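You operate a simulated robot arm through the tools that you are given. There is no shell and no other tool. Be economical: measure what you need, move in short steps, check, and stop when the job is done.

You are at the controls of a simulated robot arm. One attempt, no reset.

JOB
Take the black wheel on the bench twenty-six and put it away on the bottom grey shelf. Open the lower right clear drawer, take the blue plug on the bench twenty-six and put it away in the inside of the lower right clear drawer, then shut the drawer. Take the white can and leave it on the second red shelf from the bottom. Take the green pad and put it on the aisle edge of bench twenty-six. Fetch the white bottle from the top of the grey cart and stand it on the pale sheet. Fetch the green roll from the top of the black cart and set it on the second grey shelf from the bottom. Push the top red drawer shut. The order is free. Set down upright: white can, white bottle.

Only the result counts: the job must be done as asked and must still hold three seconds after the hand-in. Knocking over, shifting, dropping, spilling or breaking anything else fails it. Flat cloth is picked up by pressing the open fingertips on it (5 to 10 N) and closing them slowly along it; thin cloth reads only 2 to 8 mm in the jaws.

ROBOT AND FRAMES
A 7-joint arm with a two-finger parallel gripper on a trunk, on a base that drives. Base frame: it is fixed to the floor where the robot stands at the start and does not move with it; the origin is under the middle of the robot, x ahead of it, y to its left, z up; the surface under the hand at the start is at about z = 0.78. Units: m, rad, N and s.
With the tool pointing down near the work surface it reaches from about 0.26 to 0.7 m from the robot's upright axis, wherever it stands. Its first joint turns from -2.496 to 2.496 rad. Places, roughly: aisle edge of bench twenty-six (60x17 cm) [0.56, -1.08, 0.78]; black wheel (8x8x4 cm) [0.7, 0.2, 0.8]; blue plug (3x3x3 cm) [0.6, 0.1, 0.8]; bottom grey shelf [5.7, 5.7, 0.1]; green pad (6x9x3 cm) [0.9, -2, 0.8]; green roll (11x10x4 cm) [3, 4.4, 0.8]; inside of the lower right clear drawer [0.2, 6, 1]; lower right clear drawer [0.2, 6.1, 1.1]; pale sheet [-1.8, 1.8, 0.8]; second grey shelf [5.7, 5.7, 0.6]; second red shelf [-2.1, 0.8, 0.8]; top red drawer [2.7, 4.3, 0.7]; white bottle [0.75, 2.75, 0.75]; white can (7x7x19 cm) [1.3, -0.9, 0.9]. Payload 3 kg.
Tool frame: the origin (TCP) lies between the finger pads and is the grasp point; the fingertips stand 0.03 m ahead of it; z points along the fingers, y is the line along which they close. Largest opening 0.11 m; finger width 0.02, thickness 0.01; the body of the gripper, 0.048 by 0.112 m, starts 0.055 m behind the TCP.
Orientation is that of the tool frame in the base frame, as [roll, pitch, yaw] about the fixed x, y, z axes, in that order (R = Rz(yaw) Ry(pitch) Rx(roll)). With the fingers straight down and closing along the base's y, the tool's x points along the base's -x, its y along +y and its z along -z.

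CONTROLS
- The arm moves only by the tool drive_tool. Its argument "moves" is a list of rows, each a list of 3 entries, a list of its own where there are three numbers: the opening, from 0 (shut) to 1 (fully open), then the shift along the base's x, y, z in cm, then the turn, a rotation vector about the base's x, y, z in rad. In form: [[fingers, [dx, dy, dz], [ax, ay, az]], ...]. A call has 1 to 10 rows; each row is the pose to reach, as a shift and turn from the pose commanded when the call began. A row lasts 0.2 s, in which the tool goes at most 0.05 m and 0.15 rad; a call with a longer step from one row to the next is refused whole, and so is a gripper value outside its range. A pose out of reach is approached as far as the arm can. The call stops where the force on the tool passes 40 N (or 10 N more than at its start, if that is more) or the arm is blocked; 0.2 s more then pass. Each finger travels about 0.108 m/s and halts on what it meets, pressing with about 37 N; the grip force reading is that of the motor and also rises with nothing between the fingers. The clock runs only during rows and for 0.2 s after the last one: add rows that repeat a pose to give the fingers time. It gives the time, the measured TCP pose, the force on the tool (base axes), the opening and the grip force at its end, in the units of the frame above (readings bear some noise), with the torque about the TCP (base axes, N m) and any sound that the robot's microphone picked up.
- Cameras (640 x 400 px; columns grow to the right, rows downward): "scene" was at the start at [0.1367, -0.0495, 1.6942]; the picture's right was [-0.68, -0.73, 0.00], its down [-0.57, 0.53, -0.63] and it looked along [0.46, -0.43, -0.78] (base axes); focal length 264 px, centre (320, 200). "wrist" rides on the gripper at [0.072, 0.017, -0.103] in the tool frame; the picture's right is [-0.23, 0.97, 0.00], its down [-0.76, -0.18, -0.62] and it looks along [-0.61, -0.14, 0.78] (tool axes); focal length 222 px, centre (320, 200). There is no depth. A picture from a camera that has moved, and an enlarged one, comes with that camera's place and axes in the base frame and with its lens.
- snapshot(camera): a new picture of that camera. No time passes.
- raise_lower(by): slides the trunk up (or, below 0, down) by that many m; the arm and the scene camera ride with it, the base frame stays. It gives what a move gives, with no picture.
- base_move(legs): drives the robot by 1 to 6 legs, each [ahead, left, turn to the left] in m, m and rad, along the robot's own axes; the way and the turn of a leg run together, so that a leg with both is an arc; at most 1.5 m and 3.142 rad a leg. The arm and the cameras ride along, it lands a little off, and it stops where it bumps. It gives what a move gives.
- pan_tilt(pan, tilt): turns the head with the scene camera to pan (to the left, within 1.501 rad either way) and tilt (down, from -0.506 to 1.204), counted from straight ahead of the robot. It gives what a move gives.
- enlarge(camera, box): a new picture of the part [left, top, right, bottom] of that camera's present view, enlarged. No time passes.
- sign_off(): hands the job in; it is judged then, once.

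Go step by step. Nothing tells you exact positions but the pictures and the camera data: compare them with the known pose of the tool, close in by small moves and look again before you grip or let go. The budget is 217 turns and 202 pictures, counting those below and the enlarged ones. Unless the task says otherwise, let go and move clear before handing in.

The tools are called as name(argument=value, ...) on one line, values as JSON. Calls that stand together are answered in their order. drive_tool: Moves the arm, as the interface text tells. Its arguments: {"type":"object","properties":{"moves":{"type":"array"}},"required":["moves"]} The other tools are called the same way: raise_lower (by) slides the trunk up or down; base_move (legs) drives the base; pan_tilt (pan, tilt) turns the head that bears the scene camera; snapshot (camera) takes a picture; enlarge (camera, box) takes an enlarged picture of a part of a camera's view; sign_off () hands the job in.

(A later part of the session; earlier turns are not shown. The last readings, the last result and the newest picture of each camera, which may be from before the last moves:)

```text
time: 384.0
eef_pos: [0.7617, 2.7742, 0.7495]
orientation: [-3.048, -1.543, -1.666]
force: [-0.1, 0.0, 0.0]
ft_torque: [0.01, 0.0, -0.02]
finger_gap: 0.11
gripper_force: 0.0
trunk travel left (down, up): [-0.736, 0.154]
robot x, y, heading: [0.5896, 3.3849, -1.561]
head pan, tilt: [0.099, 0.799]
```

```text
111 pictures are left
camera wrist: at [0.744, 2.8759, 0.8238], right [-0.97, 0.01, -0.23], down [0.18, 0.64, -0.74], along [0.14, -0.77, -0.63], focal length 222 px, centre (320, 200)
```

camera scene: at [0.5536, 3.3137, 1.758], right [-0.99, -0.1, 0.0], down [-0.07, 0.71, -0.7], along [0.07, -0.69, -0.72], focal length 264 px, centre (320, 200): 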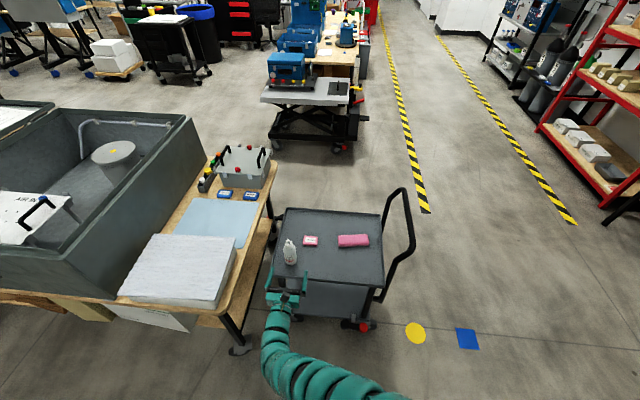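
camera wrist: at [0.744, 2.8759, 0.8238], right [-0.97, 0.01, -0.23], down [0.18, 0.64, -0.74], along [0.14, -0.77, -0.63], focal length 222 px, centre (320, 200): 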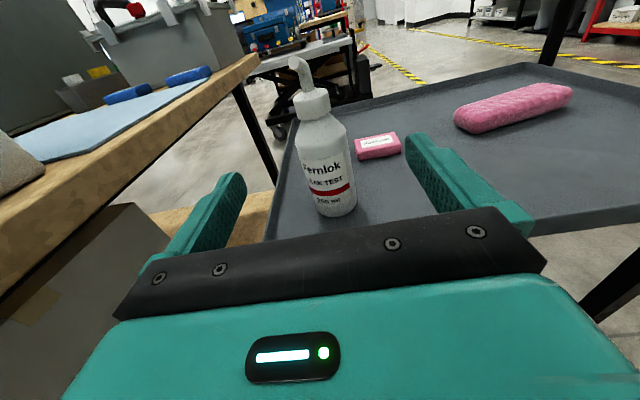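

Bottle is centred between the fingers; its shoulder is at z≈0.755, so I lower 3 cm more and then advance onto it.

raise_lower(by=-0.03)

base_move(legs=[[0.08, 0, 0]])

snapshot(camera="wrist")

```text
time: 384.8
eef_pos: [0.7621, 2.7748, 0.7205]
orientation: [-3.029, -1.544, -1.686]
force: [-0.9, 0.3, -1.3]
ft_torque: [0.01, 0.0, -0.03]
finger_gap: 0.11
gripper_force: 0.0
trunk travel left (down, up): [-0.706, 0.184]
robot x, y, heading: [0.5909, 3.3827, -1.564]
head pan, tilt: [0.099, 0.799]
```

```text
time: 385.8
eef_pos: [0.7623, 2.6933, 0.7203]
orientation: [-3.046, -1.543, -1.67]
force: [0.4, -0.4, 0.6]
ft_torque: [-0.01, -0.05, 0.0]
finger_gap: 0.1099
gripper_force: 0.0
trunk travel left (down, up): [-0.706, 0.184]
robot x, y, heading: [0.5921, 3.3036, -1.561]
head pan, tilt: [0.099, 0.799]
```

```text
110 pictures are left
camera wrist: at [0.744, 2.7968, 0.7939], right [-0.97, 0.01, -0.23], down [0.18, 0.64, -0.74], along [0.14, -0.77, -0.63], focal length 222 px, centre (320, 200)
```

wrist: 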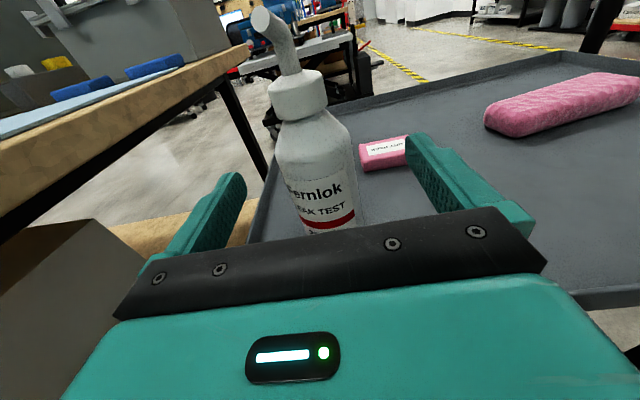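

Well placed. Closing the fingers and lifting slightly to test.

drive_tool(moves=[[0.7, [0, 0, 0], [0, 0, 0]], [0.5, [0, 0, 0], [0, 0, 0]], [0.35, [0, 0, 0], [0, 0, 0]], [0.3, [0, 0, 0], [0, 0, 0]], [0.3, [0, 0, 0], [0, 0, 0]]])

raise_lower(by=0.18)

snapshot(camera="wrist")

```text
time: 387.0
eef_pos: [0.7614, 2.6949, 0.7201]
orientation: [-3.037, -1.545, -1.681]
force: [1.0, 1.3, 0.0]
ft_torque: [-0.04, -0.02, 0.06]
finger_gap: 0.0335
gripper_force: 0.6
trunk travel left (down, up): [-0.706, 0.184]
robot x, y, heading: [0.5921, 3.3035, -1.565]
head pan, tilt: [0.099, 0.799]
```

```text
time: 389.0
eef_pos: [0.7611, 2.6961, 0.9]
orientation: [-3.039, -1.544, -1.677]
force: [0.1, -0.3, 0.4]
ft_torque: [0.02, 0.01, 0.0]
finger_gap: 0.0327
gripper_force: 0.0
trunk travel left (down, up): [-0.886, 0.004]
robot x, y, heading: [0.5916, 3.304, -1.562]
head pan, tilt: [0.099, 0.799]
```

```text
109 pictures are left
camera wrist: at [0.7439, 2.7975, 0.9744], right [-0.97, 0.01, -0.23], down [0.18, 0.64, -0.74], along [0.14, -0.77, -0.63], focal length 222 px, centre (320, 200)
```

wrist: 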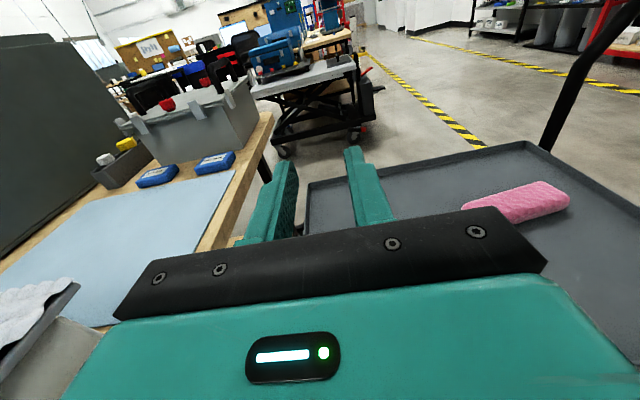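

The fingers closed on nothing; the bottle must stand further south. I check where it is.

enlarge(camera="scene", box=[200, 190, 440, 340])

```text
2.67 times, centred on (320, 265) of scene
camera zoom: at [0.6012, 3.1442, 1.768], right [-0.99, -0.1, 0.0], down [-0.07, 0.71, -0.7], along [0.07, -0.69, -0.72], focal length 703 px, centre (320, 27)
```

zoom: 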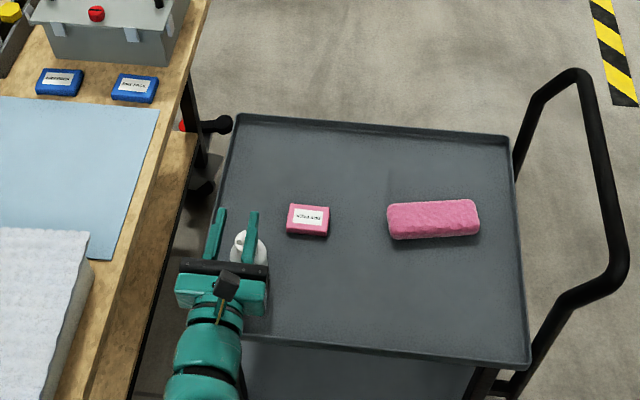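

The bottle still stands at about [0.767, 2.64] and the cart top is lower (z≈0.60) than assumed. I back off, open, lower to z≈0.68 and look.

base_move(legs=[[-0.1, 0, 0]])

drive_tool(moves=[[0.6, [0, 0, 0], [0, 0, 0]], [1, [0, 0, 0], [0, 0, 0]], [1, [0, 0, 0], [0, 0, 0]], [1, [0, 0, 0], [0, 0, 0]]])

raise_lower(by=-0.215)

snapshot(camera="wrist")

enlarge(camera="scene", box=[200, 190, 440, 340])

```text
time: 390.2
eef_pos: [0.7611, 2.7989, 0.9005]
orientation: [-3.028, -1.546, -1.689]
force: [-0.6, 1.0, 0.0]
ft_torque: [0.03, -0.02, 0.03]
finger_gap: 0.0332
gripper_force: 0.0
trunk travel left (down, up): [-0.886, 0.004]
robot x, y, heading: [0.5945, 3.4051, -1.568]
head pan, tilt: [0.099, 0.799]
```

```text
time: 391.2
eef_pos: [0.76, 2.798, 0.9002]
orientation: [-3.028, -1.545, -1.69]
force: [0.4, -0.4, 0.6]
ft_torque: [-0.01, 0.0, 0.0]
finger_gap: 0.1099
gripper_force: 0.1
trunk travel left (down, up): [-0.886, 0.004]
robot x, y, heading: [0.5865, 3.4029, -1.565]
head pan, tilt: [0.099, 0.799]
```

```text
time: 393.4
eef_pos: [0.7601, 2.7979, 0.6846]
orientation: [-3.027, -1.544, -1.689]
force: [0.1, -0.3, 0.0]
ft_torque: [-0.01, 0.0, 0.03]
finger_gap: 0.11
gripper_force: 0.1
trunk travel left (down, up): [-0.671, 0.219]
robot x, y, heading: [0.5888, 3.4041, -1.569]
head pan, tilt: [0.099, 0.799]
```

```text
107 pictures are left
camera wrist: at [0.7432, 2.9002, 0.7596], right [-0.97, 0.01, -0.23], down [0.18, 0.64, -0.74], along [0.14, -0.77, -0.63], focal length 222 px, centre (320, 200)
```

wrist: 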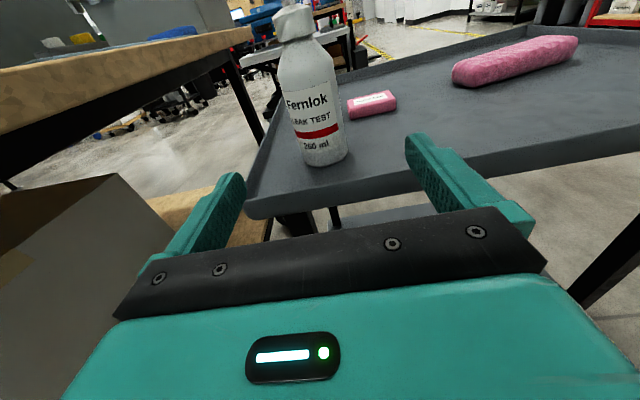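

```text
2.67 times, centred on (320, 265) of scene
camera zoom: at [0.6006, 3.2471, 1.5531], right [-0.99, -0.1, 0.0], down [-0.07, 0.71, -0.7], along [0.07, -0.69, -0.72], focal length 703 px, centre (320, 27)
```

zoom: 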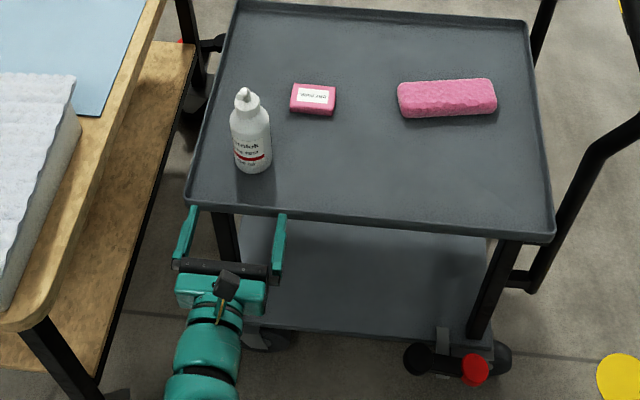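

Refined: bottle base at about [0.762, 2.665, 0.63]. My height 0.685 suits its body. Advancing 13.5 cm.

base_move(legs=[[0.135, 0, 0]])

snapshot(camera="wrist")

enlarge(camera="scene", box=[200, 190, 440, 340])

```text
time: 394.8
eef_pos: [0.7623, 2.6755, 0.6801]
orientation: [-3.107, -1.535, -1.601]
force: [-1.4, 5.7, 2.2]
ft_torque: [0.29, 0.09, 0.02]
finger_gap: 0.11
gripper_force: 0.1
trunk travel left (down, up): [-0.671, 0.219]
robot x, y, heading: [0.5931, 3.2766, -1.57]
head pan, tilt: [0.099, 0.799]
stopped in leg 1: the robot was blocked; the commanded pose is now the measured one
```

```text
105 pictures are left
camera wrist: at [0.7447, 2.777, 0.7558], right [-0.97, 0.01, -0.23], down [0.18, 0.65, -0.74], along [0.14, -0.76, -0.64], focal length 222 px, centre (320, 200)
```

wrist: 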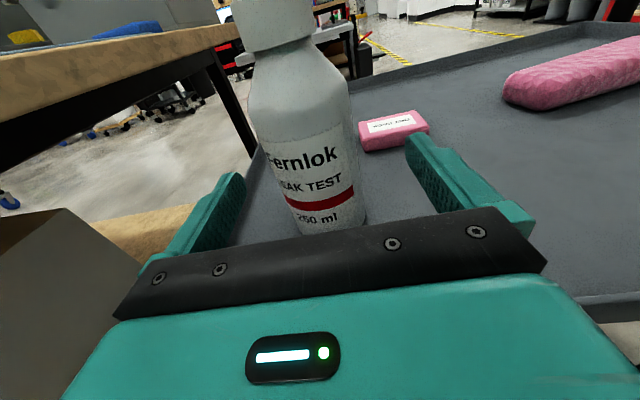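

```text
2.67 times, centred on (320, 265) of scene
camera zoom: at [0.6003, 3.1182, 1.553], right [-0.99, -0.1, 0.0], down [-0.07, 0.71, -0.7], along [0.07, -0.69, -0.72], focal length 703 px, centre (320, 27)
```

zoom: 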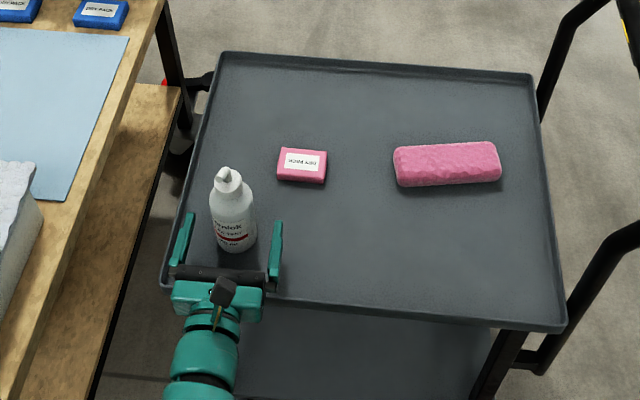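

The hand touched the cart rim slightly and stopped; the bottle is already between the finger pads. I raise 1.5 cm and close.

raise_lower(by=0.015)

drive_tool(moves=[[0.7, [0, 0, 0], [0, 0, 0]], [0.5, [0, 0, 0], [0, 0, 0]], [0.35, [0, 0, 0], [0, 0, 0]], [0.3, [0, 0, 0], [0, 0, 0]], [0.3, [0, 0, 0], [0, 0, 0]]])

snapshot(camera="wrist")

```text
time: 395.4
eef_pos: [0.7617, 2.6758, 0.6955]
orientation: [-3.125, -1.535, -1.587]
force: [-0.9, 0.2, -0.3]
ft_torque: [0.0, 0.0, -0.01]
finger_gap: 0.1101
gripper_force: 0.1
trunk travel left (down, up): [-0.686, 0.204]
robot x, y, heading: [0.5922, 3.2738, -1.571]
head pan, tilt: [0.099, 0.799]
```

```text
time: 396.6
eef_pos: [0.7613, 2.6763, 0.6956]
orientation: [-3.128, -1.535, -1.582]
force: [1.6, -0.1, 1.9]
ft_torque: [-0.1, 0.0, 0.07]
finger_gap: 0.056
gripper_force: 37.2
trunk travel left (down, up): [-0.686, 0.204]
robot x, y, heading: [0.59, 3.2767, -1.577]
head pan, tilt: [0.099, 0.799]
```

```text
103 pictures are left
camera wrist: at [0.7447, 2.7766, 0.7709], right [-0.97, 0.01, -0.23], down [0.18, 0.65, -0.74], along [0.14, -0.76, -0.63], focal length 222 px, centre (320, 200)
```

wrist: 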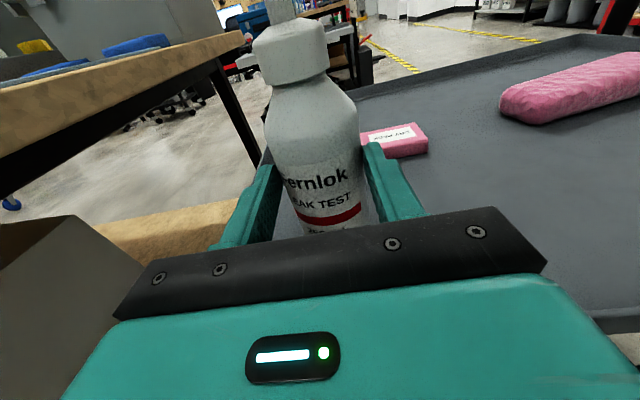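

Bottle gripped (56 mm). I raise it, back off and carry it toward the table with the pale sheet.

raise_lower(by=0.2)

base_move(legs=[[-0.19, 0, 0], [0, -1.5, 0], [1.45, 0, 0], [0, 0, -1.57]])

pan_tilt(pan=0, tilt=0.6)

snapshot(camera="scene")

snapshot(camera="wrist")

```text
time: 398.8
eef_pos: [0.7625, 2.6758, 0.8953]
orientation: [-3.133, -1.534, -1.578]
force: [-0.5, 0.5, -2.8]
ft_torque: [0.12, 0.01, 0.02]
finger_gap: 0.0558
gripper_force: 37.5
trunk travel left (down, up): [-0.886, 0.004]
robot x, y, heading: [0.5904, 3.2758, -1.571]
head pan, tilt: [0.099, 0.799]
```

```text
time: 418.0
eef_pos: [-1.4806, 1.8272, 0.8968]
orientation: [-3.132, -1.533, -3.139]
force: [-0.4, 0.5, -3.5]
ft_torque: [0.01, -0.12, 0.0]
finger_gap: 0.0554
gripper_force: 36.8
trunk travel left (down, up): [-0.886, 0.004]
robot x, y, heading: [-0.8799, 2.0006, -3.134]
head pan, tilt: [0.099, 0.799]
```

```text
time: 418.7
eef_pos: [-1.4806, 1.8261, 0.8947]
orientation: [-3.128, -1.534, -3.141]
force: [0.0, 0.1, -2.9]
ft_torque: [0.01, -0.11, 0.03]
finger_gap: 0.0552
gripper_force: 37.7
trunk travel left (down, up): [-0.886, 0.004]
robot x, y, heading: [-0.8846, 2.0023, -3.133]
head pan, tilt: [0.0, 0.6]
```

```text
102 pictures are left
camera scene: at [-1.0497, 2.0042, 1.7848], right [-0.01, 1.0, 0.0], down [0.57, 0.01, -0.82], along [-0.82, -0.01, -0.57], focal length 264 px, centre (320, 200)
```

scene: 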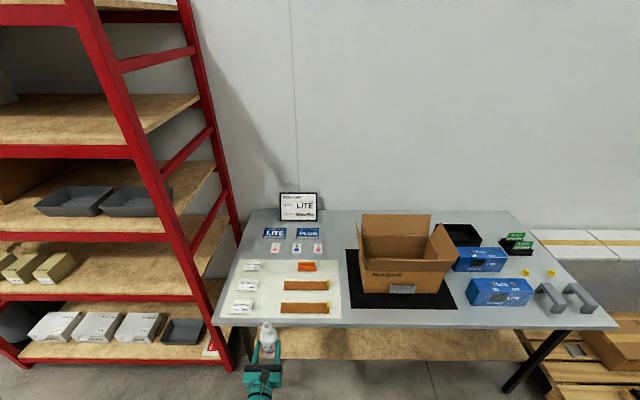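

```text
101 pictures are left
camera wrist: at [-1.3809, 1.8455, 0.9705], right [0.0, 0.97, -0.23], down [0.65, -0.17, -0.74], along [-0.76, -0.15, -0.64], focal length 222 px, centre (320, 200)
```

wrist: 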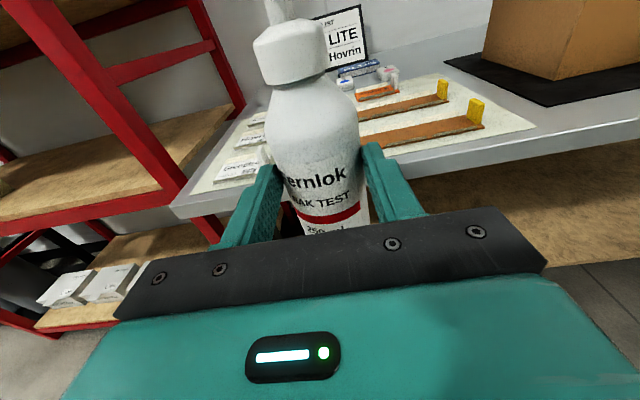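

I see the cream/pale sheet with small packs and strips on it. Zooming in to find a free spot.

enlarge(camera="scene", box=[205, 215, 365, 330])

```text
3.48 times, centred on (285, 272) of scene
camera zoom: at [-1.0497, 2.0042, 1.7848], right [-0.01, 1.0, 0.0], down [0.57, 0.01, -0.82], along [-0.82, -0.01, -0.57], focal length 917 px, centre (442, -52)
```

zoom: 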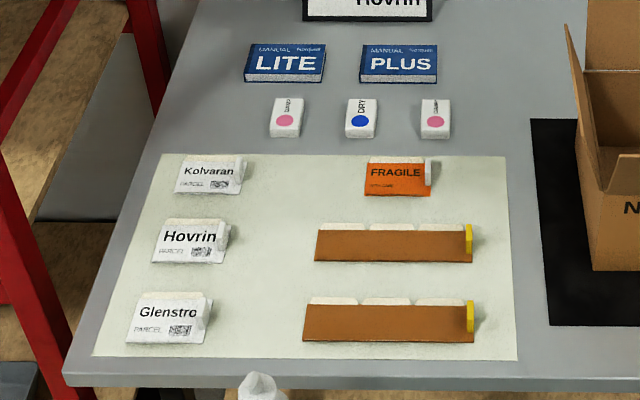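

A good free spot is between the "Glenstro" parcel and the front strip, about [-1.715, 1.771]. I drive so the bottle hangs above it.

base_move(legs=[[0, 0.055, 0], [0.22, 0, 0]])

snapshot(camera="wrist")

enlarge(camera="scene", box=[180, 240, 370, 360])

```text
time: 421.0
eef_pos: [-1.706, 1.7702, 0.8943]
orientation: [-3.133, -1.534, -3.14]
force: [-0.3, 0.1, -4.1]
ft_torque: [0.0, -0.11, 0.0]
finger_gap: 0.0555
gripper_force: 37.4
trunk travel left (down, up): [-0.886, 0.004]
robot x, y, heading: [-1.1041, 1.9471, -3.134]
head pan, tilt: [0.0, 0.6]
```

```text
99 pictures are left
camera wrist: at [-1.6065, 1.789, 0.9701], right [0.0, 0.97, -0.23], down [0.65, -0.17, -0.74], along [-0.76, -0.15, -0.64], focal length 222 px, centre (320, 200)
```

wrist: 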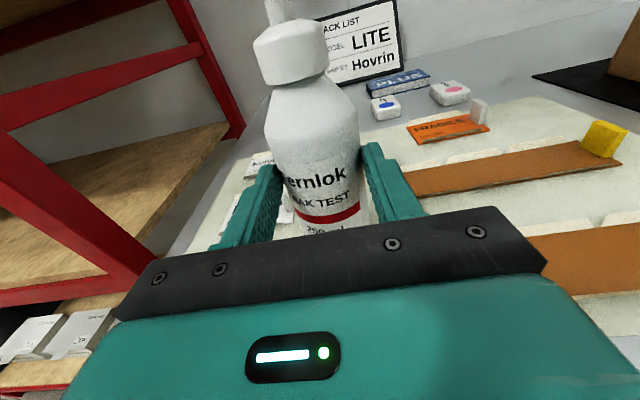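

```text
3.33 times, centred on (275, 300) of scene
camera zoom: at [-1.2757, 1.9468, 1.7847], right [-0.01, 1.0, 0.0], down [0.57, 0.0, -0.82], along [-0.82, -0.01, -0.57], focal length 878 px, centre (470, -133)
```

zoom: 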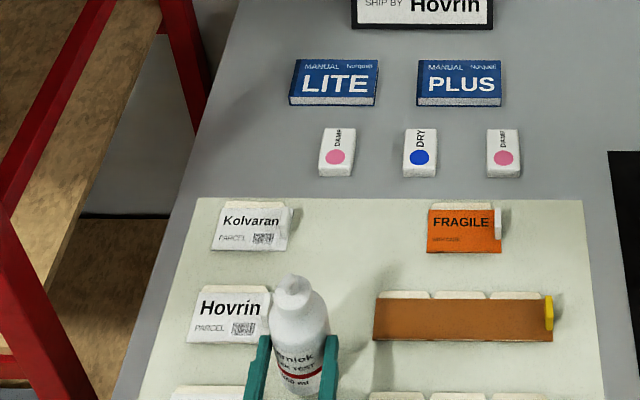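

Position looks right. Lowering with the trunk until contact.

raise_lower(by=-0.03)

enlarge(camera="scene", box=[200, 280, 360, 400])

```text
time: 421.7
eef_pos: [-1.7024, 1.7694, 0.8698]
orientation: [-3.018, -1.542, 3.028]
force: [7.1, -1.6, 30.4]
ft_torque: [-0.06, 0.99, -0.06]
finger_gap: 0.0535
gripper_force: 37.0
trunk travel left (down, up): [-0.856, 0.034]
robot x, y, heading: [-1.105, 1.9485, -3.133]
head pan, tilt: [0.0, 0.6]
```

```text
3.33 times, centred on (280, 340) of scene
camera zoom: at [-1.2689, 1.9476, 1.7558], right [-0.01, 1.0, 0.0], down [0.56, 0.0, -0.83], along [-0.83, -0.01, -0.56], focal length 878 px, centre (453, -267)
```

zoom: 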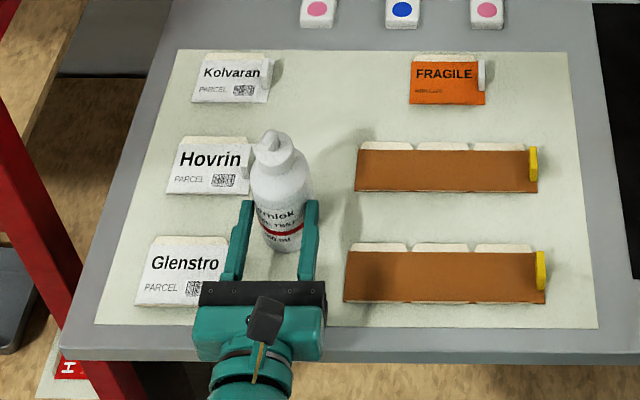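

Contact: the bottle's base is on the sheet. I ease the load by 3 mm and open.

raise_lower(by=0.003)

drive_tool(moves=[[0.55, [0, 0, 0], [0, 0, 0]], [0.6, [0, 0, 0], [0, 0, 0]], [0.64, [0, 0, 0], [0, 0, 0]], [0.64, [0, 0, 0], [0, 0, 0]]])

enlarge(camera="scene", box=[200, 280, 360, 400])

snapshot(camera="wrist")

```text
time: 422.2
eef_pos: [-1.703, 1.7696, 0.8691]
orientation: [-3.11, -1.533, 3.124]
force: [4.5, -6.2, 21.0]
ft_torque: [-0.34, 0.49, 0.24]
finger_gap: 0.0529
gripper_force: 37.2
trunk travel left (down, up): [-0.859, 0.031]
robot x, y, heading: [-1.1055, 1.9473, -3.132]
head pan, tilt: [0.0, 0.6]
```

```text
time: 423.2
eef_pos: [-1.7062, 1.7711, 0.8686]
orientation: [-3.129, -1.532, 3.138]
force: [-0.9, -0.3, 0.2]
ft_torque: [-0.01, 0.04, -0.03]
finger_gap: 0.0705
gripper_force: 0.1
trunk travel left (down, up): [-0.859, 0.031]
robot x, y, heading: [-1.1045, 1.9507, -3.138]
head pan, tilt: [0.0, 0.6]
```

```text
3.33 times, centred on (280, 340) of scene
camera zoom: at [-1.2739, 1.947, 1.7579], right [-0.01, 1.0, 0.0], down [0.57, 0.0, -0.82], along [-0.82, -0.01, -0.57], focal length 878 px, centre (453, -267)
```

zoom: 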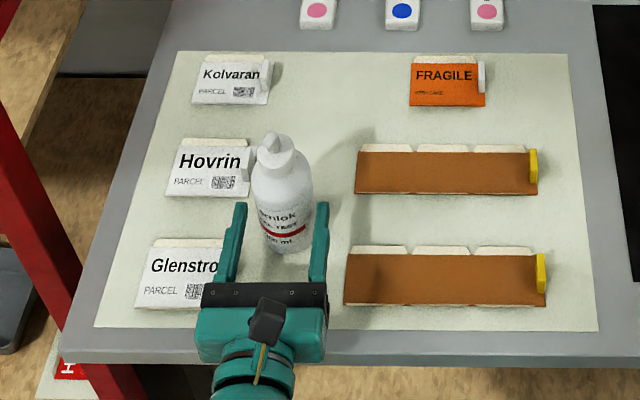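

```text
95 pictures are left
camera wrist: at [-1.6056, 1.7891, 0.9436], right [0.0, 0.97, -0.23], down [0.65, -0.17, -0.74], along [-0.76, -0.15, -0.64], focal length 222 px, centre (320, 200)
```

wrist: 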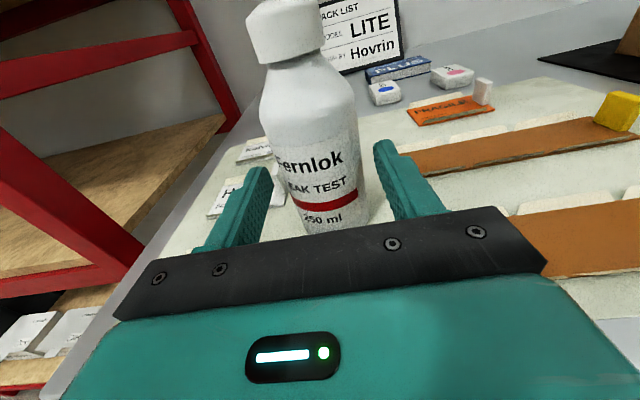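

The bottle stands upright on the sheet. I back straight off and verify.

base_move(legs=[[-0.3, 0, 0]])

enlarge(camera="scene", box=[180, 180, 380, 320])

pan_tilt(pan=0.8, tilt=0.5)

snapshot(camera="scene")

```text
time: 425.3
eef_pos: [-1.4054, 1.7738, 0.8685]
orientation: [-3.127, -1.536, 3.134]
force: [0.5, 0.3, -0.1]
ft_torque: [0.0, 0.01, -0.02]
finger_gap: 0.0704
gripper_force: 0.1
trunk travel left (down, up): [-0.859, 0.031]
robot x, y, heading: [-0.8058, 1.9478, -3.133]
head pan, tilt: [0.0, 0.6]
```

```text
2.86 times, centred on (280, 250) of scene
camera zoom: at [-0.9731, 1.9493, 1.758], right [-0.01, 1.0, 0.0], down [0.56, 0.0, -0.83], along [-0.83, 0.0, -0.56], focal length 753 px, centre (434, 57)
```

zoom: 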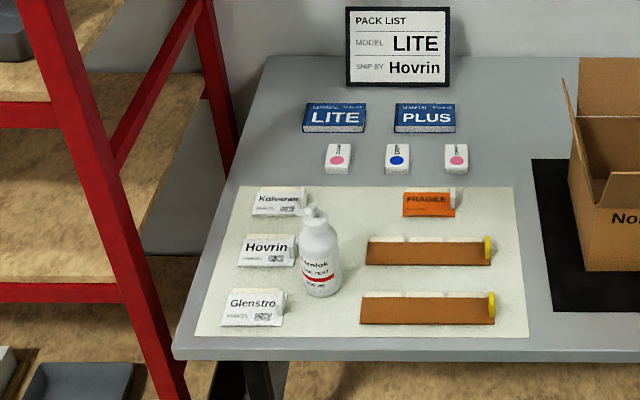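

```text
time: 426.4
eef_pos: [-1.4062, 1.7738, 0.8678]
orientation: [-3.125, -1.532, 3.13]
force: [0.2, 0.7, -0.7]
ft_torque: [-0.01, 0.0, -0.02]
finger_gap: 0.0704
gripper_force: 0.0
trunk travel left (down, up): [-0.859, 0.031]
robot x, y, heading: [-0.8047, 1.9426, -3.134]
head pan, tilt: [0.799, 0.499]
```

```text
93 pictures are left
camera scene: at [-0.9493, 1.8842, 1.767], right [-0.72, 0.69, 0.0], down [0.33, 0.34, -0.88], along [-0.61, -0.63, -0.48], focal length 264 px, centre (320, 200)
```

scene: 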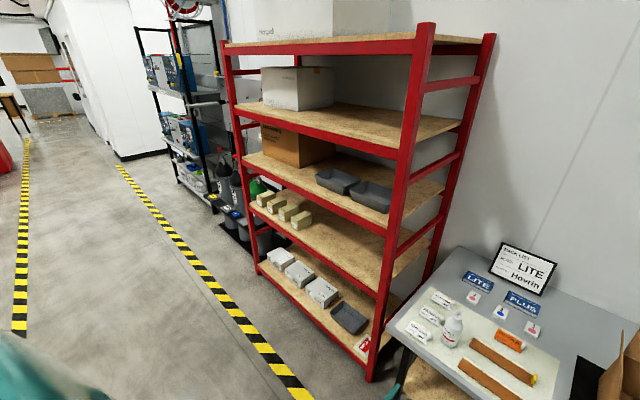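

Bottle placed well, and I can see the red shelf with free space on its second tier. Next the blue plug: turn around and drive to the bench.

base_move(legs=[[0.15, 0, 0], [-0.15, 0, 1.57], [0, 0, 1.57], [0, -1.3, 0], [0, -0.57, 0]])

pan_tilt(pan=0, tilt=0.6)

snapshot(camera="scene")

```text
time: 444.4
eef_pos: [-0.308, 0.3324, 0.8691]
orientation: [-3.111, -1.534, -0.053]
force: [0.2, -0.2, -0.1]
ft_torque: [0.0, -0.03, 0.0]
finger_gap: 0.0705
gripper_force: 0.0
trunk travel left (down, up): [-0.859, 0.031]
robot x, y, heading: [-0.9095, 0.1754, -0.024]
head pan, tilt: [0.799, 0.499]
```

```text
time: 445.5
eef_pos: [-0.3061, 0.3324, 0.8677]
orientation: [-3.125, -1.535, -0.042]
force: [0.0, 0.1, 0.9]
ft_torque: [0.0, -0.02, -0.01]
finger_gap: 0.0706
gripper_force: 0.0
trunk travel left (down, up): [-0.859, 0.031]
robot x, y, heading: [-0.9148, 0.1725, -0.026]
head pan, tilt: [0.0, 0.6]
```

```text
92 pictures are left
camera scene: at [-0.742, 0.174, 1.7579], right [-0.02, -1.0, 0.0], down [-0.56, 0.01, -0.83], along [0.82, -0.02, -0.56], focal length 264 px, centre (320, 200)
```

scene: 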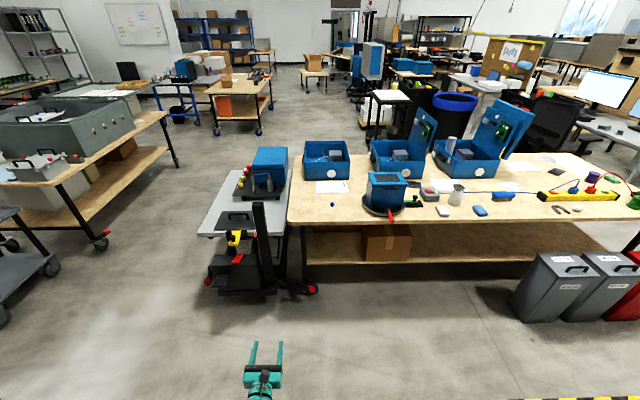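

Next I pitch the tool down about 45° and centre it in front of me, before advancing to the plug.

drive_tool(moves=[[0.7, [0, -2, 1], [0, 0.1, 0]], [0.7, [0, -4, 2], [0, 0.2, 0]], [0.7, [0, -6, 3], [0, 0.3, 0]], [0.7, [0, -8, 4], [0, 0.4, 0]], [0.7, [0, -10, 5], [0, 0.5, 0]], [0.7, [0, -12, 6], [0, 0.6, 0]], [0.7, [0, -14, 7], [0, 0.7, 0]], [0.7, [0, -15, 7], [0, 0.8, 0]]])

base_move(legs=[[0, -0.11, 0.026], [0.8, 0, 0]])

snapshot(camera="wrist")

snapshot(camera="scene")

```text
time: 447.3
eef_pos: [-0.2598, 0.207, 0.8921]
orientation: [3.109, -0.727, -0.002]
force: [0.4, -0.3, 0.3]
ft_torque: [0.01, -0.02, 0.03]
finger_gap: 0.0771
gripper_force: 0.1
out of reach, approached as far as the arm can: row 2, 5, 6, 7, 8
trunk travel left (down, up): [-0.859, 0.031]
robot x, y, heading: [-0.9141, 0.1788, -0.028]
head pan, tilt: [0.0, 0.6]
```

```text
time: 452.3
eef_pos: [0.5311, 0.1177, 0.8938]
orientation: [3.107, -0.73, 0.023]
force: [0.4, -0.1, -0.1]
ft_torque: [-0.03, 0.01, -0.03]
finger_gap: 0.0771
gripper_force: 0.0
trunk travel left (down, up): [-0.859, 0.031]
robot x, y, heading: [-0.1202, 0.0698, 0.005]
head pan, tilt: [0.0, 0.6]
```

```text
91 pictures are left
camera wrist: at [0.5161, 0.1045, 1.0188], right [-0.17, -0.98, -0.13], down [-0.98, 0.18, -0.05], along [0.07, 0.12, -0.99], focal length 222 px, centre (320, 200)
```

wrist: 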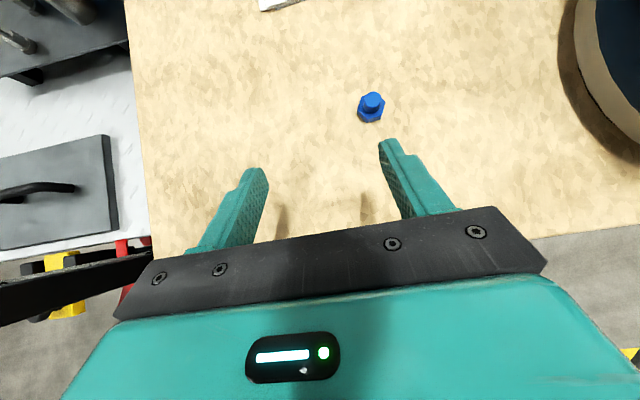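

```text
90 pictures are left
camera scene: at [0.0534, 0.071, 1.7578], right [0.0, -1.0, 0.0], down [-0.57, 0.0, -0.82], along [0.82, 0.0, -0.57], focal length 264 px, centre (320, 200)
```

scene: 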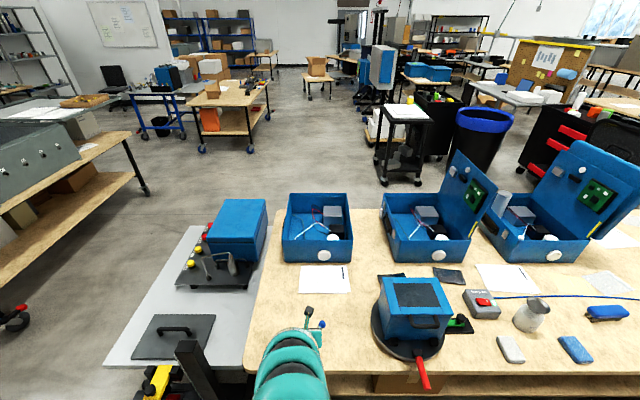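

The plug is at about [0.614, 0.065]. I shift the base right/ahead to line up, then lower with the trunk.

base_move(legs=[[0, -0.053, 0], [0.073, 0, 0]])

raise_lower(by=-0.05)

snapshot(camera="wrist")

```text
time: 453.9
eef_pos: [0.6037, 0.0643, 0.8935]
orientation: [3.106, -0.729, 0.023]
force: [0.3, -0.5, -0.1]
ft_torque: [-0.02, 0.01, 0.01]
finger_gap: 0.0768
gripper_force: 0.1
trunk travel left (down, up): [-0.859, 0.031]
robot x, y, heading: [-0.0452, 0.0134, 0.003]
head pan, tilt: [0.0, 0.6]
```

```text
time: 454.8
eef_pos: [0.6035, 0.0637, 0.8438]
orientation: [3.106, -0.732, 0.023]
force: [0.1, -0.1, 0.3]
ft_torque: [0.01, 0.02, -0.02]
finger_gap: 0.0768
gripper_force: 0.0
trunk travel left (down, up): [-0.809, 0.081]
robot x, y, heading: [-0.0461, 0.0167, 0.007]
head pan, tilt: [0.0, 0.6]
```

```text
89 pictures are left
camera wrist: at [0.5873, 0.0507, 0.969], right [-0.17, -0.98, -0.13], down [-0.98, 0.18, -0.05], along [0.07, 0.12, -0.99], focal length 222 px, centre (320, 200)
```

wrist: 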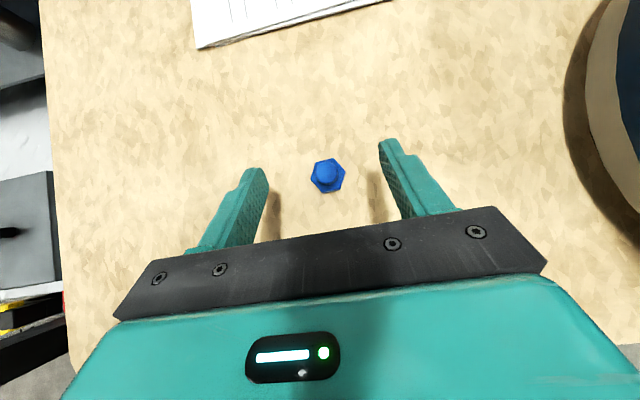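

Nicely between the fingers. Lower 3 cm and close.

raise_lower(by=-0.032)

drive_tool(moves=[[0.5, [0, 0, 0], [0, 0, 0]], [0.3, [0, 0, 0], [0, 0, 0]], [0.1, [0, 0, 0], [0, 0, 0]], [0.05, [0, 0, 0], [0, 0, 0]], [0.05, [0, 0, 0], [0, 0, 0]]])

raise_lower(by=0.11)

snapshot(camera="wrist")

```text
time: 455.6
eef_pos: [0.6035, 0.0627, 0.8119]
orientation: [3.108, -0.73, 0.023]
force: [0.1, 0.2, -1.0]
ft_torque: [-0.04, -0.02, 0.03]
finger_gap: 0.0769
gripper_force: 0.0
trunk travel left (down, up): [-0.777, 0.113]
robot x, y, heading: [-0.0413, 0.0136, 0.001]
head pan, tilt: [0.0, 0.6]
```

```text
time: 456.8
eef_pos: [0.6031, 0.0639, 0.8129]
orientation: [3.106, -0.732, 0.023]
force: [0.1, -0.2, 1.0]
ft_torque: [0.0, -0.02, -0.02]
finger_gap: 0.0268
gripper_force: 36.6
trunk travel left (down, up): [-0.777, 0.113]
robot x, y, heading: [-0.0453, 0.0136, -0.001]
head pan, tilt: [0.0, 0.6]
```

```text
time: 458.2
eef_pos: [0.6024, 0.0634, 0.9219]
orientation: [3.108, -0.732, 0.023]
force: [0.5, 0.1, 0.1]
ft_torque: [0.0, -0.01, -0.01]
finger_gap: 0.027
gripper_force: 36.8
trunk travel left (down, up): [-0.887, 0.003]
robot x, y, heading: [-0.0471, 0.0161, -0.001]
head pan, tilt: [0.0, 0.6]
```

```text
88 pictures are left
camera wrist: at [0.5873, 0.0506, 1.047], right [-0.17, -0.98, -0.13], down [-0.98, 0.18, -0.05], along [0.07, 0.12, -0.99], focal length 222 px, centre (320, 200)
```

wrist: 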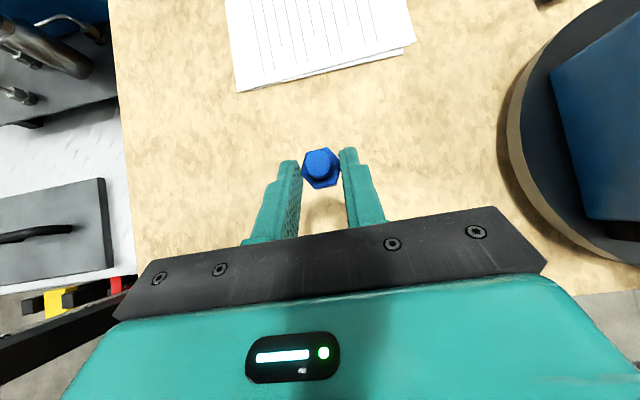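

The plug is held. Driving to the drawer cabinet by the known route, facing south.

base_move(legs=[[-0.88, 0, 0], [0, 0, -1.57], [-1.5, 0, 0], [-1.5, 0, 0], [-1.5, 0, 0], [-0.3, -0.42, 0]])

base_move(legs=[[-1.5, 0, 0], [-1.1, 0, 0]])

```text
time: 490.5
eef_pos: [-1.2135, 4.218, 0.9215]
orientation: [3.107, -0.732, -1.586]
force: [0.2, 0.7, 0.6]
ft_torque: [0.01, -0.05, 0.02]
finger_gap: 0.0267
gripper_force: 37.1
trunk travel left (down, up): [-0.887, 0.003]
robot x, y, heading: [-1.2395, 4.8642, -1.609]
head pan, tilt: [0.0, 0.6]
```

```text
time: 503.4
eef_pos: [-1.1524, 6.8588, 0.9228]
orientation: [3.107, -0.73, -1.561]
force: [0.2, 0.3, 0.0]
ft_torque: [-0.01, -0.01, -0.04]
finger_gap: 0.0268
gripper_force: 37.1
trunk travel left (down, up): [-0.887, 0.003]
robot x, y, heading: [-1.1966, 7.5062, -1.583]
head pan, tilt: [0.0, 0.6]
```

Now east to the cabinet front and look at the open drawer.

base_move(legs=[[0, 1.37, 0.012]])

pan_tilt(pan=0, tilt=0.5)

snapshot(camera="wrist")

enlarge(camera="scene", box=[200, 120, 440, 270])

```text
time: 510.2
eef_pos: [0.2313, 6.8598, 0.9218]
orientation: [3.109, -0.73, -1.534]
force: [0.3, -0.6, 0.5]
ft_torque: [-0.01, -0.04, 0.02]
finger_gap: 0.027
gripper_force: 36.9
trunk travel left (down, up): [-0.887, 0.003]
robot x, y, heading: [0.1739, 7.5076, -1.562]
head pan, tilt: [0.0, 0.6]
```

```text
time: 510.9
eef_pos: [0.2315, 6.8597, 0.9224]
orientation: [3.108, -0.731, -1.537]
force: [-0.3, 0.7, -0.2]
ft_torque: [0.0, -0.05, 0.05]
finger_gap: 0.0268
gripper_force: 37.0
trunk travel left (down, up): [-0.887, 0.003]
robot x, y, heading: [0.1741, 7.5097, -1.554]
head pan, tilt: [0.0, 0.499]
```

```text
87 pictures are left
camera wrist: at [0.2166, 6.8762, 1.0471], right [-0.98, 0.16, -0.13], down [0.16, 0.99, -0.05], along [0.12, -0.07, -0.99], focal length 222 px, centre (320, 200)
```

wrist: 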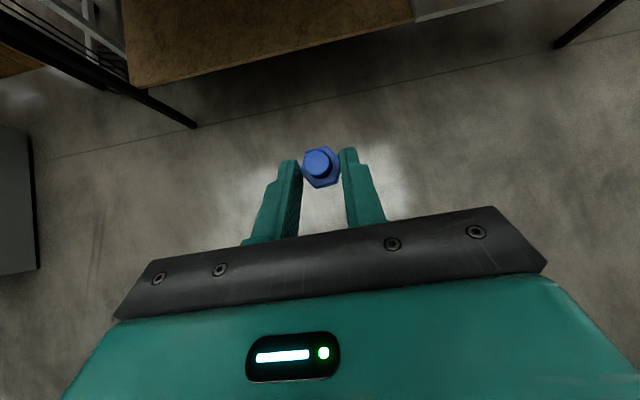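

```text
2.67 times, centred on (320, 195) of scene
camera zoom: at [0.1776, 7.3395, 1.795], right [-1.0, -0.01, 0.0], down [-0.01, 0.48, -0.88], along [0.01, -0.88, -0.48], focal length 703 px, centre (320, 213)
```

zoom: 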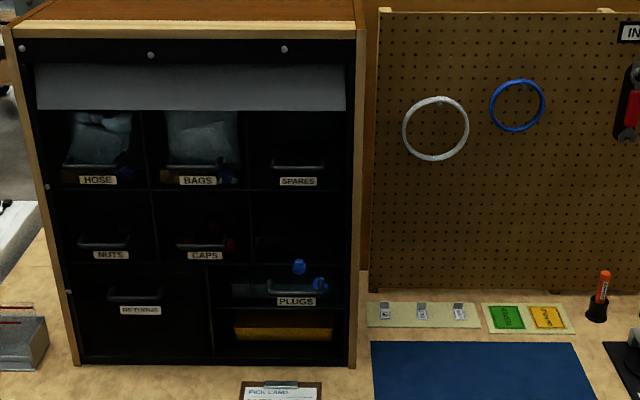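

I need the hand higher to enter over the drawer front. I pitch the tool up toward horizontal while raising it here, clear of the table.

drive_tool(moves=[[0.05, [0, -1, 2], [-0.07, 0, 0]], [0.05, [0, -2, 4], [-0.14, 0, 0]], [0.05, [0, -3, 6], [-0.21, 0, 0]], [0.05, [0, -4, 8], [-0.28, 0, 0]], [0.05, [0, -5, 10], [-0.35, 0, 0]], [0.05, [0, -6, 12], [-0.42, 0, 0]], [0.05, [0, -7, 14], [-0.49, 0, 0]], [0.05, [0, -8, 16], [-0.49, 0, 0]], [0.05, [0, -9, 18], [-0.49, 0, 0]], [0.05, [0, -10, 20], [-0.49, 0, 0]]])

```text
time: 513.1
eef_pos: [0.2624, 6.7362, 1.0875]
orientation: [3.055, -1.22, -1.49]
force: [-0.3, 0.2, -0.3]
ft_torque: [0.03, 0.0, 0.02]
finger_gap: 0.0266
gripper_force: 37.1
out of reach, approached as far as the arm can: row 1, 2, 3, 4, 5, 6, 7, 8, 9, 10
trunk travel left (down, up): [-0.887, 0.003]
robot x, y, heading: [0.175, 7.509, -1.559]
head pan, tilt: [0.0, 0.499]
```

Reached z 1.09. Extending further outward to gain height.

drive_tool(moves=[[0.05, [0, -2, 2], [0, 0, 0]], [0.05, [-1, -4, 4], [0, 0, 0]], [0.05, [-2, -6, 6], [0, 0, 0]], [0.05, [-3, -8, 8], [0, 0, 0]], [0.05, [-3, -9, 10], [0, 0, 0]], [0.05, [-3, -10, 12], [0, 0, 0]], [0.05, [-3, -10, 14], [0, 0, 0]]])

snapshot(camera="wrist")

```text
time: 514.7
eef_pos: [0.2298, 6.6364, 1.2285]
orientation: [3.061, -1.22, -1.493]
force: [-0.5, -0.3, 0.0]
ft_torque: [-0.02, -0.03, -0.03]
finger_gap: 0.027
gripper_force: 36.8
trunk travel left (down, up): [-0.887, 0.003]
robot x, y, heading: [0.1767, 7.5078, -1.556]
head pan, tilt: [0.0, 0.499]
```

```text
85 pictures are left
camera wrist: at [0.2161, 6.709, 1.3317], right [-0.98, 0.08, -0.19], down [0.16, 0.85, -0.51], along [0.12, -0.53, -0.84], focal length 222 px, centre (320, 200)
```

wrist: 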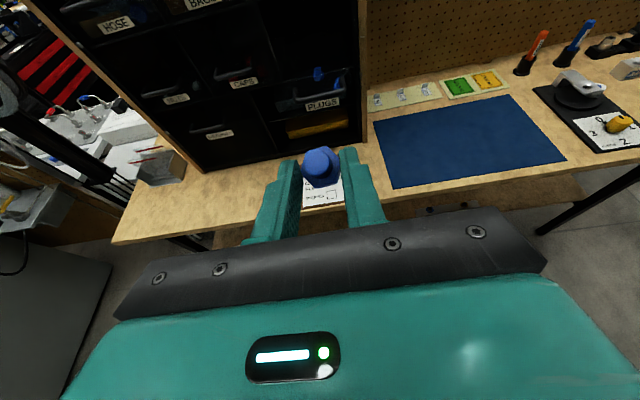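

Height 1.23 m reached. I drive ahead 30 cm so the hand is just before the drawer, then look down into it.

base_move(legs=[[0.28, 0, 0]])

snapshot(camera="wrist")

enlarge(camera="wrist", box=[220, 20, 420, 160])

```text
time: 516.6
eef_pos: [0.2283, 6.3547, 1.2271]
orientation: [3.056, -1.219, -1.5]
force: [-0.2, -0.6, 0.3]
ft_torque: [0.04, -0.01, 0.05]
finger_gap: 0.0267
gripper_force: 36.8
trunk travel left (down, up): [-0.887, 0.003]
robot x, y, heading: [0.1791, 7.2298, -1.563]
head pan, tilt: [0.0, 0.499]
```

```text
84 pictures are left
camera wrist: at [0.2148, 6.428, 1.3305], right [-0.98, 0.08, -0.19], down [0.17, 0.85, -0.51], along [0.11, -0.53, -0.84], focal length 222 px, centre (320, 200)
```

wrist: 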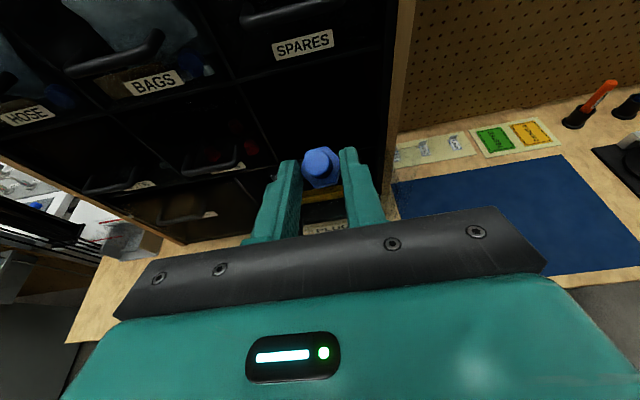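

```text
2.86 times, centred on (320, 90) of wrist
camera zoom: at [0.2148, 6.428, 1.3305], right [-0.98, 0.08, -0.19], down [0.17, 0.85, -0.51], along [0.11, -0.53, -0.84], focal length 635 px, centre (320, 514)
```

zoom: 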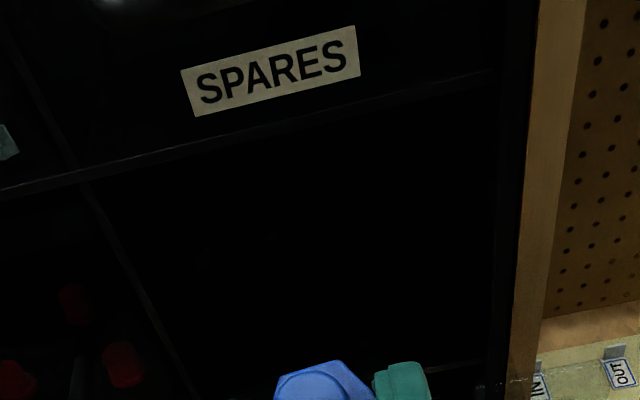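

I advance 10 cm so the plug is over the open drawer, then check from the scene camera.

base_move(legs=[[0.1, 0, 0]])

enlarge(camera="scene", box=[200, 120, 420, 257])

snapshot(camera="wrist")

```text
time: 517.8
eef_pos: [0.2301, 6.2543, 1.2278]
orientation: [3.058, -1.22, -1.498]
force: [-0.3, -0.3, 0.0]
ft_torque: [-0.02, 0.03, -0.01]
finger_gap: 0.0269
gripper_force: 36.9
trunk travel left (down, up): [-0.887, 0.003]
robot x, y, heading: [0.1835, 7.1264, -1.561]
head pan, tilt: [0.0, 0.499]
```

```text
2.91 times, centred on (310, 188) of scene
camera zoom: at [0.1808, 6.9578, 1.7949], right [-1.0, -0.01, 0.0], down [0.0, 0.48, -0.88], along [0.01, -0.88, -0.48], focal length 767 px, centre (349, 234)
```

zoom: 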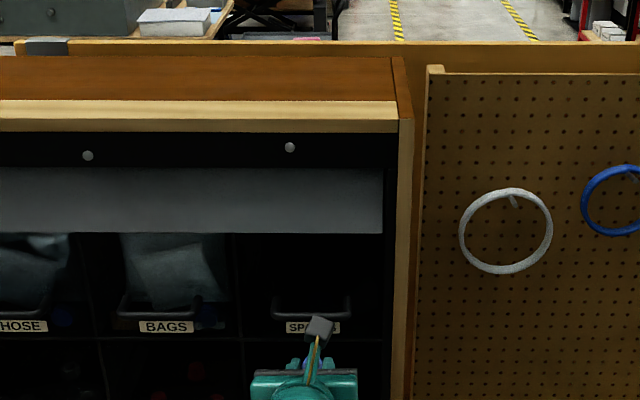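

```text
81 pictures are left
camera wrist: at [0.2159, 6.327, 1.3305], right [-0.98, 0.08, -0.19], down [0.17, 0.85, -0.51], along [0.11, -0.53, -0.84], focal length 222 px, centre (320, 200)
```

wrist: 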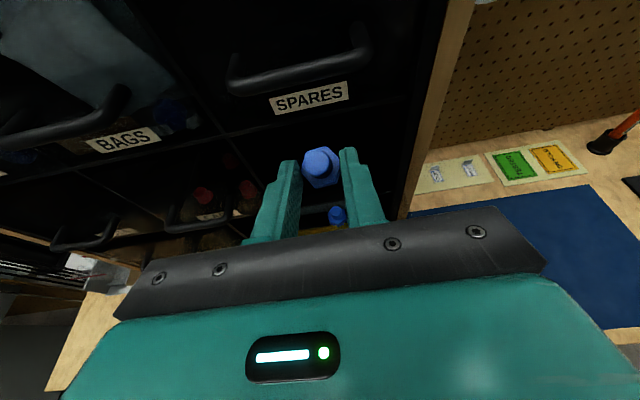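

A plug inside the drawer is visible below, and mine is right above the drawer opening. Lowering in steps with force checks.

raise_lower(by=-0.04)

raise_lower(by=-0.02)

snapshot(camera="wrist")

enlarge(camera="scene", box=[220, 200, 420, 330])

```text
time: 518.6
eef_pos: [0.2301, 6.2544, 1.188]
orientation: [3.059, -1.221, -1.499]
force: [-0.4, -0.2, 0.2]
ft_torque: [0.0, -0.01, 0.02]
finger_gap: 0.0267
gripper_force: 37.0
trunk travel left (down, up): [-0.847, 0.043]
robot x, y, heading: [0.1724, 7.1303, -1.561]
head pan, tilt: [0.0, 0.499]
```

```text
time: 519.4
eef_pos: [0.2307, 6.2516, 1.1756]
orientation: [3.069, -1.235, -1.514]
force: [-0.5, -1.9, 22.5]
ft_torque: [0.91, -0.69, -0.04]
finger_gap: 0.0265
gripper_force: 36.9
trunk travel left (down, up): [-0.828, 0.062]
robot x, y, heading: [0.1767, 7.1288, -1.565]
head pan, tilt: [0.0, 0.499]
stopped: the force on the tool passed its limit at 43 N (the readings are from after the stop); the commanded pose is now the measured one
```

```text
80 pictures are left
camera wrist: at [0.2157, 6.327, 1.2784], right [-0.98, 0.09, -0.19], down [0.18, 0.84, -0.52], along [0.12, -0.54, -0.83], focal length 222 px, centre (320, 200)
```

wrist: 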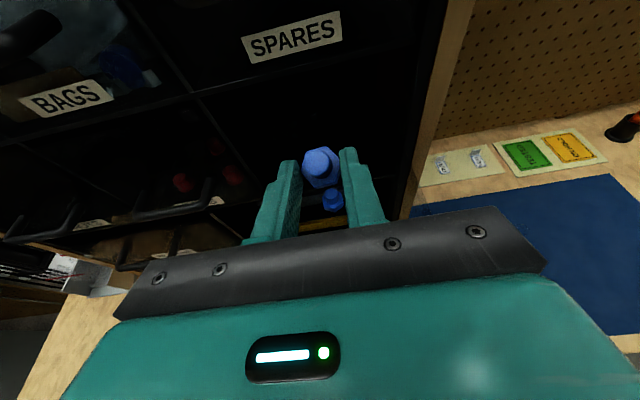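

```text
3.08 times, centred on (320, 265) of scene
camera zoom: at [0.1804, 6.9591, 1.7357], right [-1.0, -0.01, 0.0], down [0.0, 0.48, -0.88], along [0.01, -0.88, -0.48], focal length 811 px, centre (320, 0)
```

zoom: 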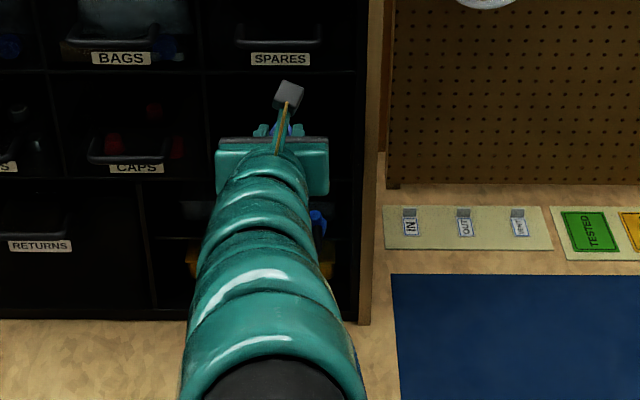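

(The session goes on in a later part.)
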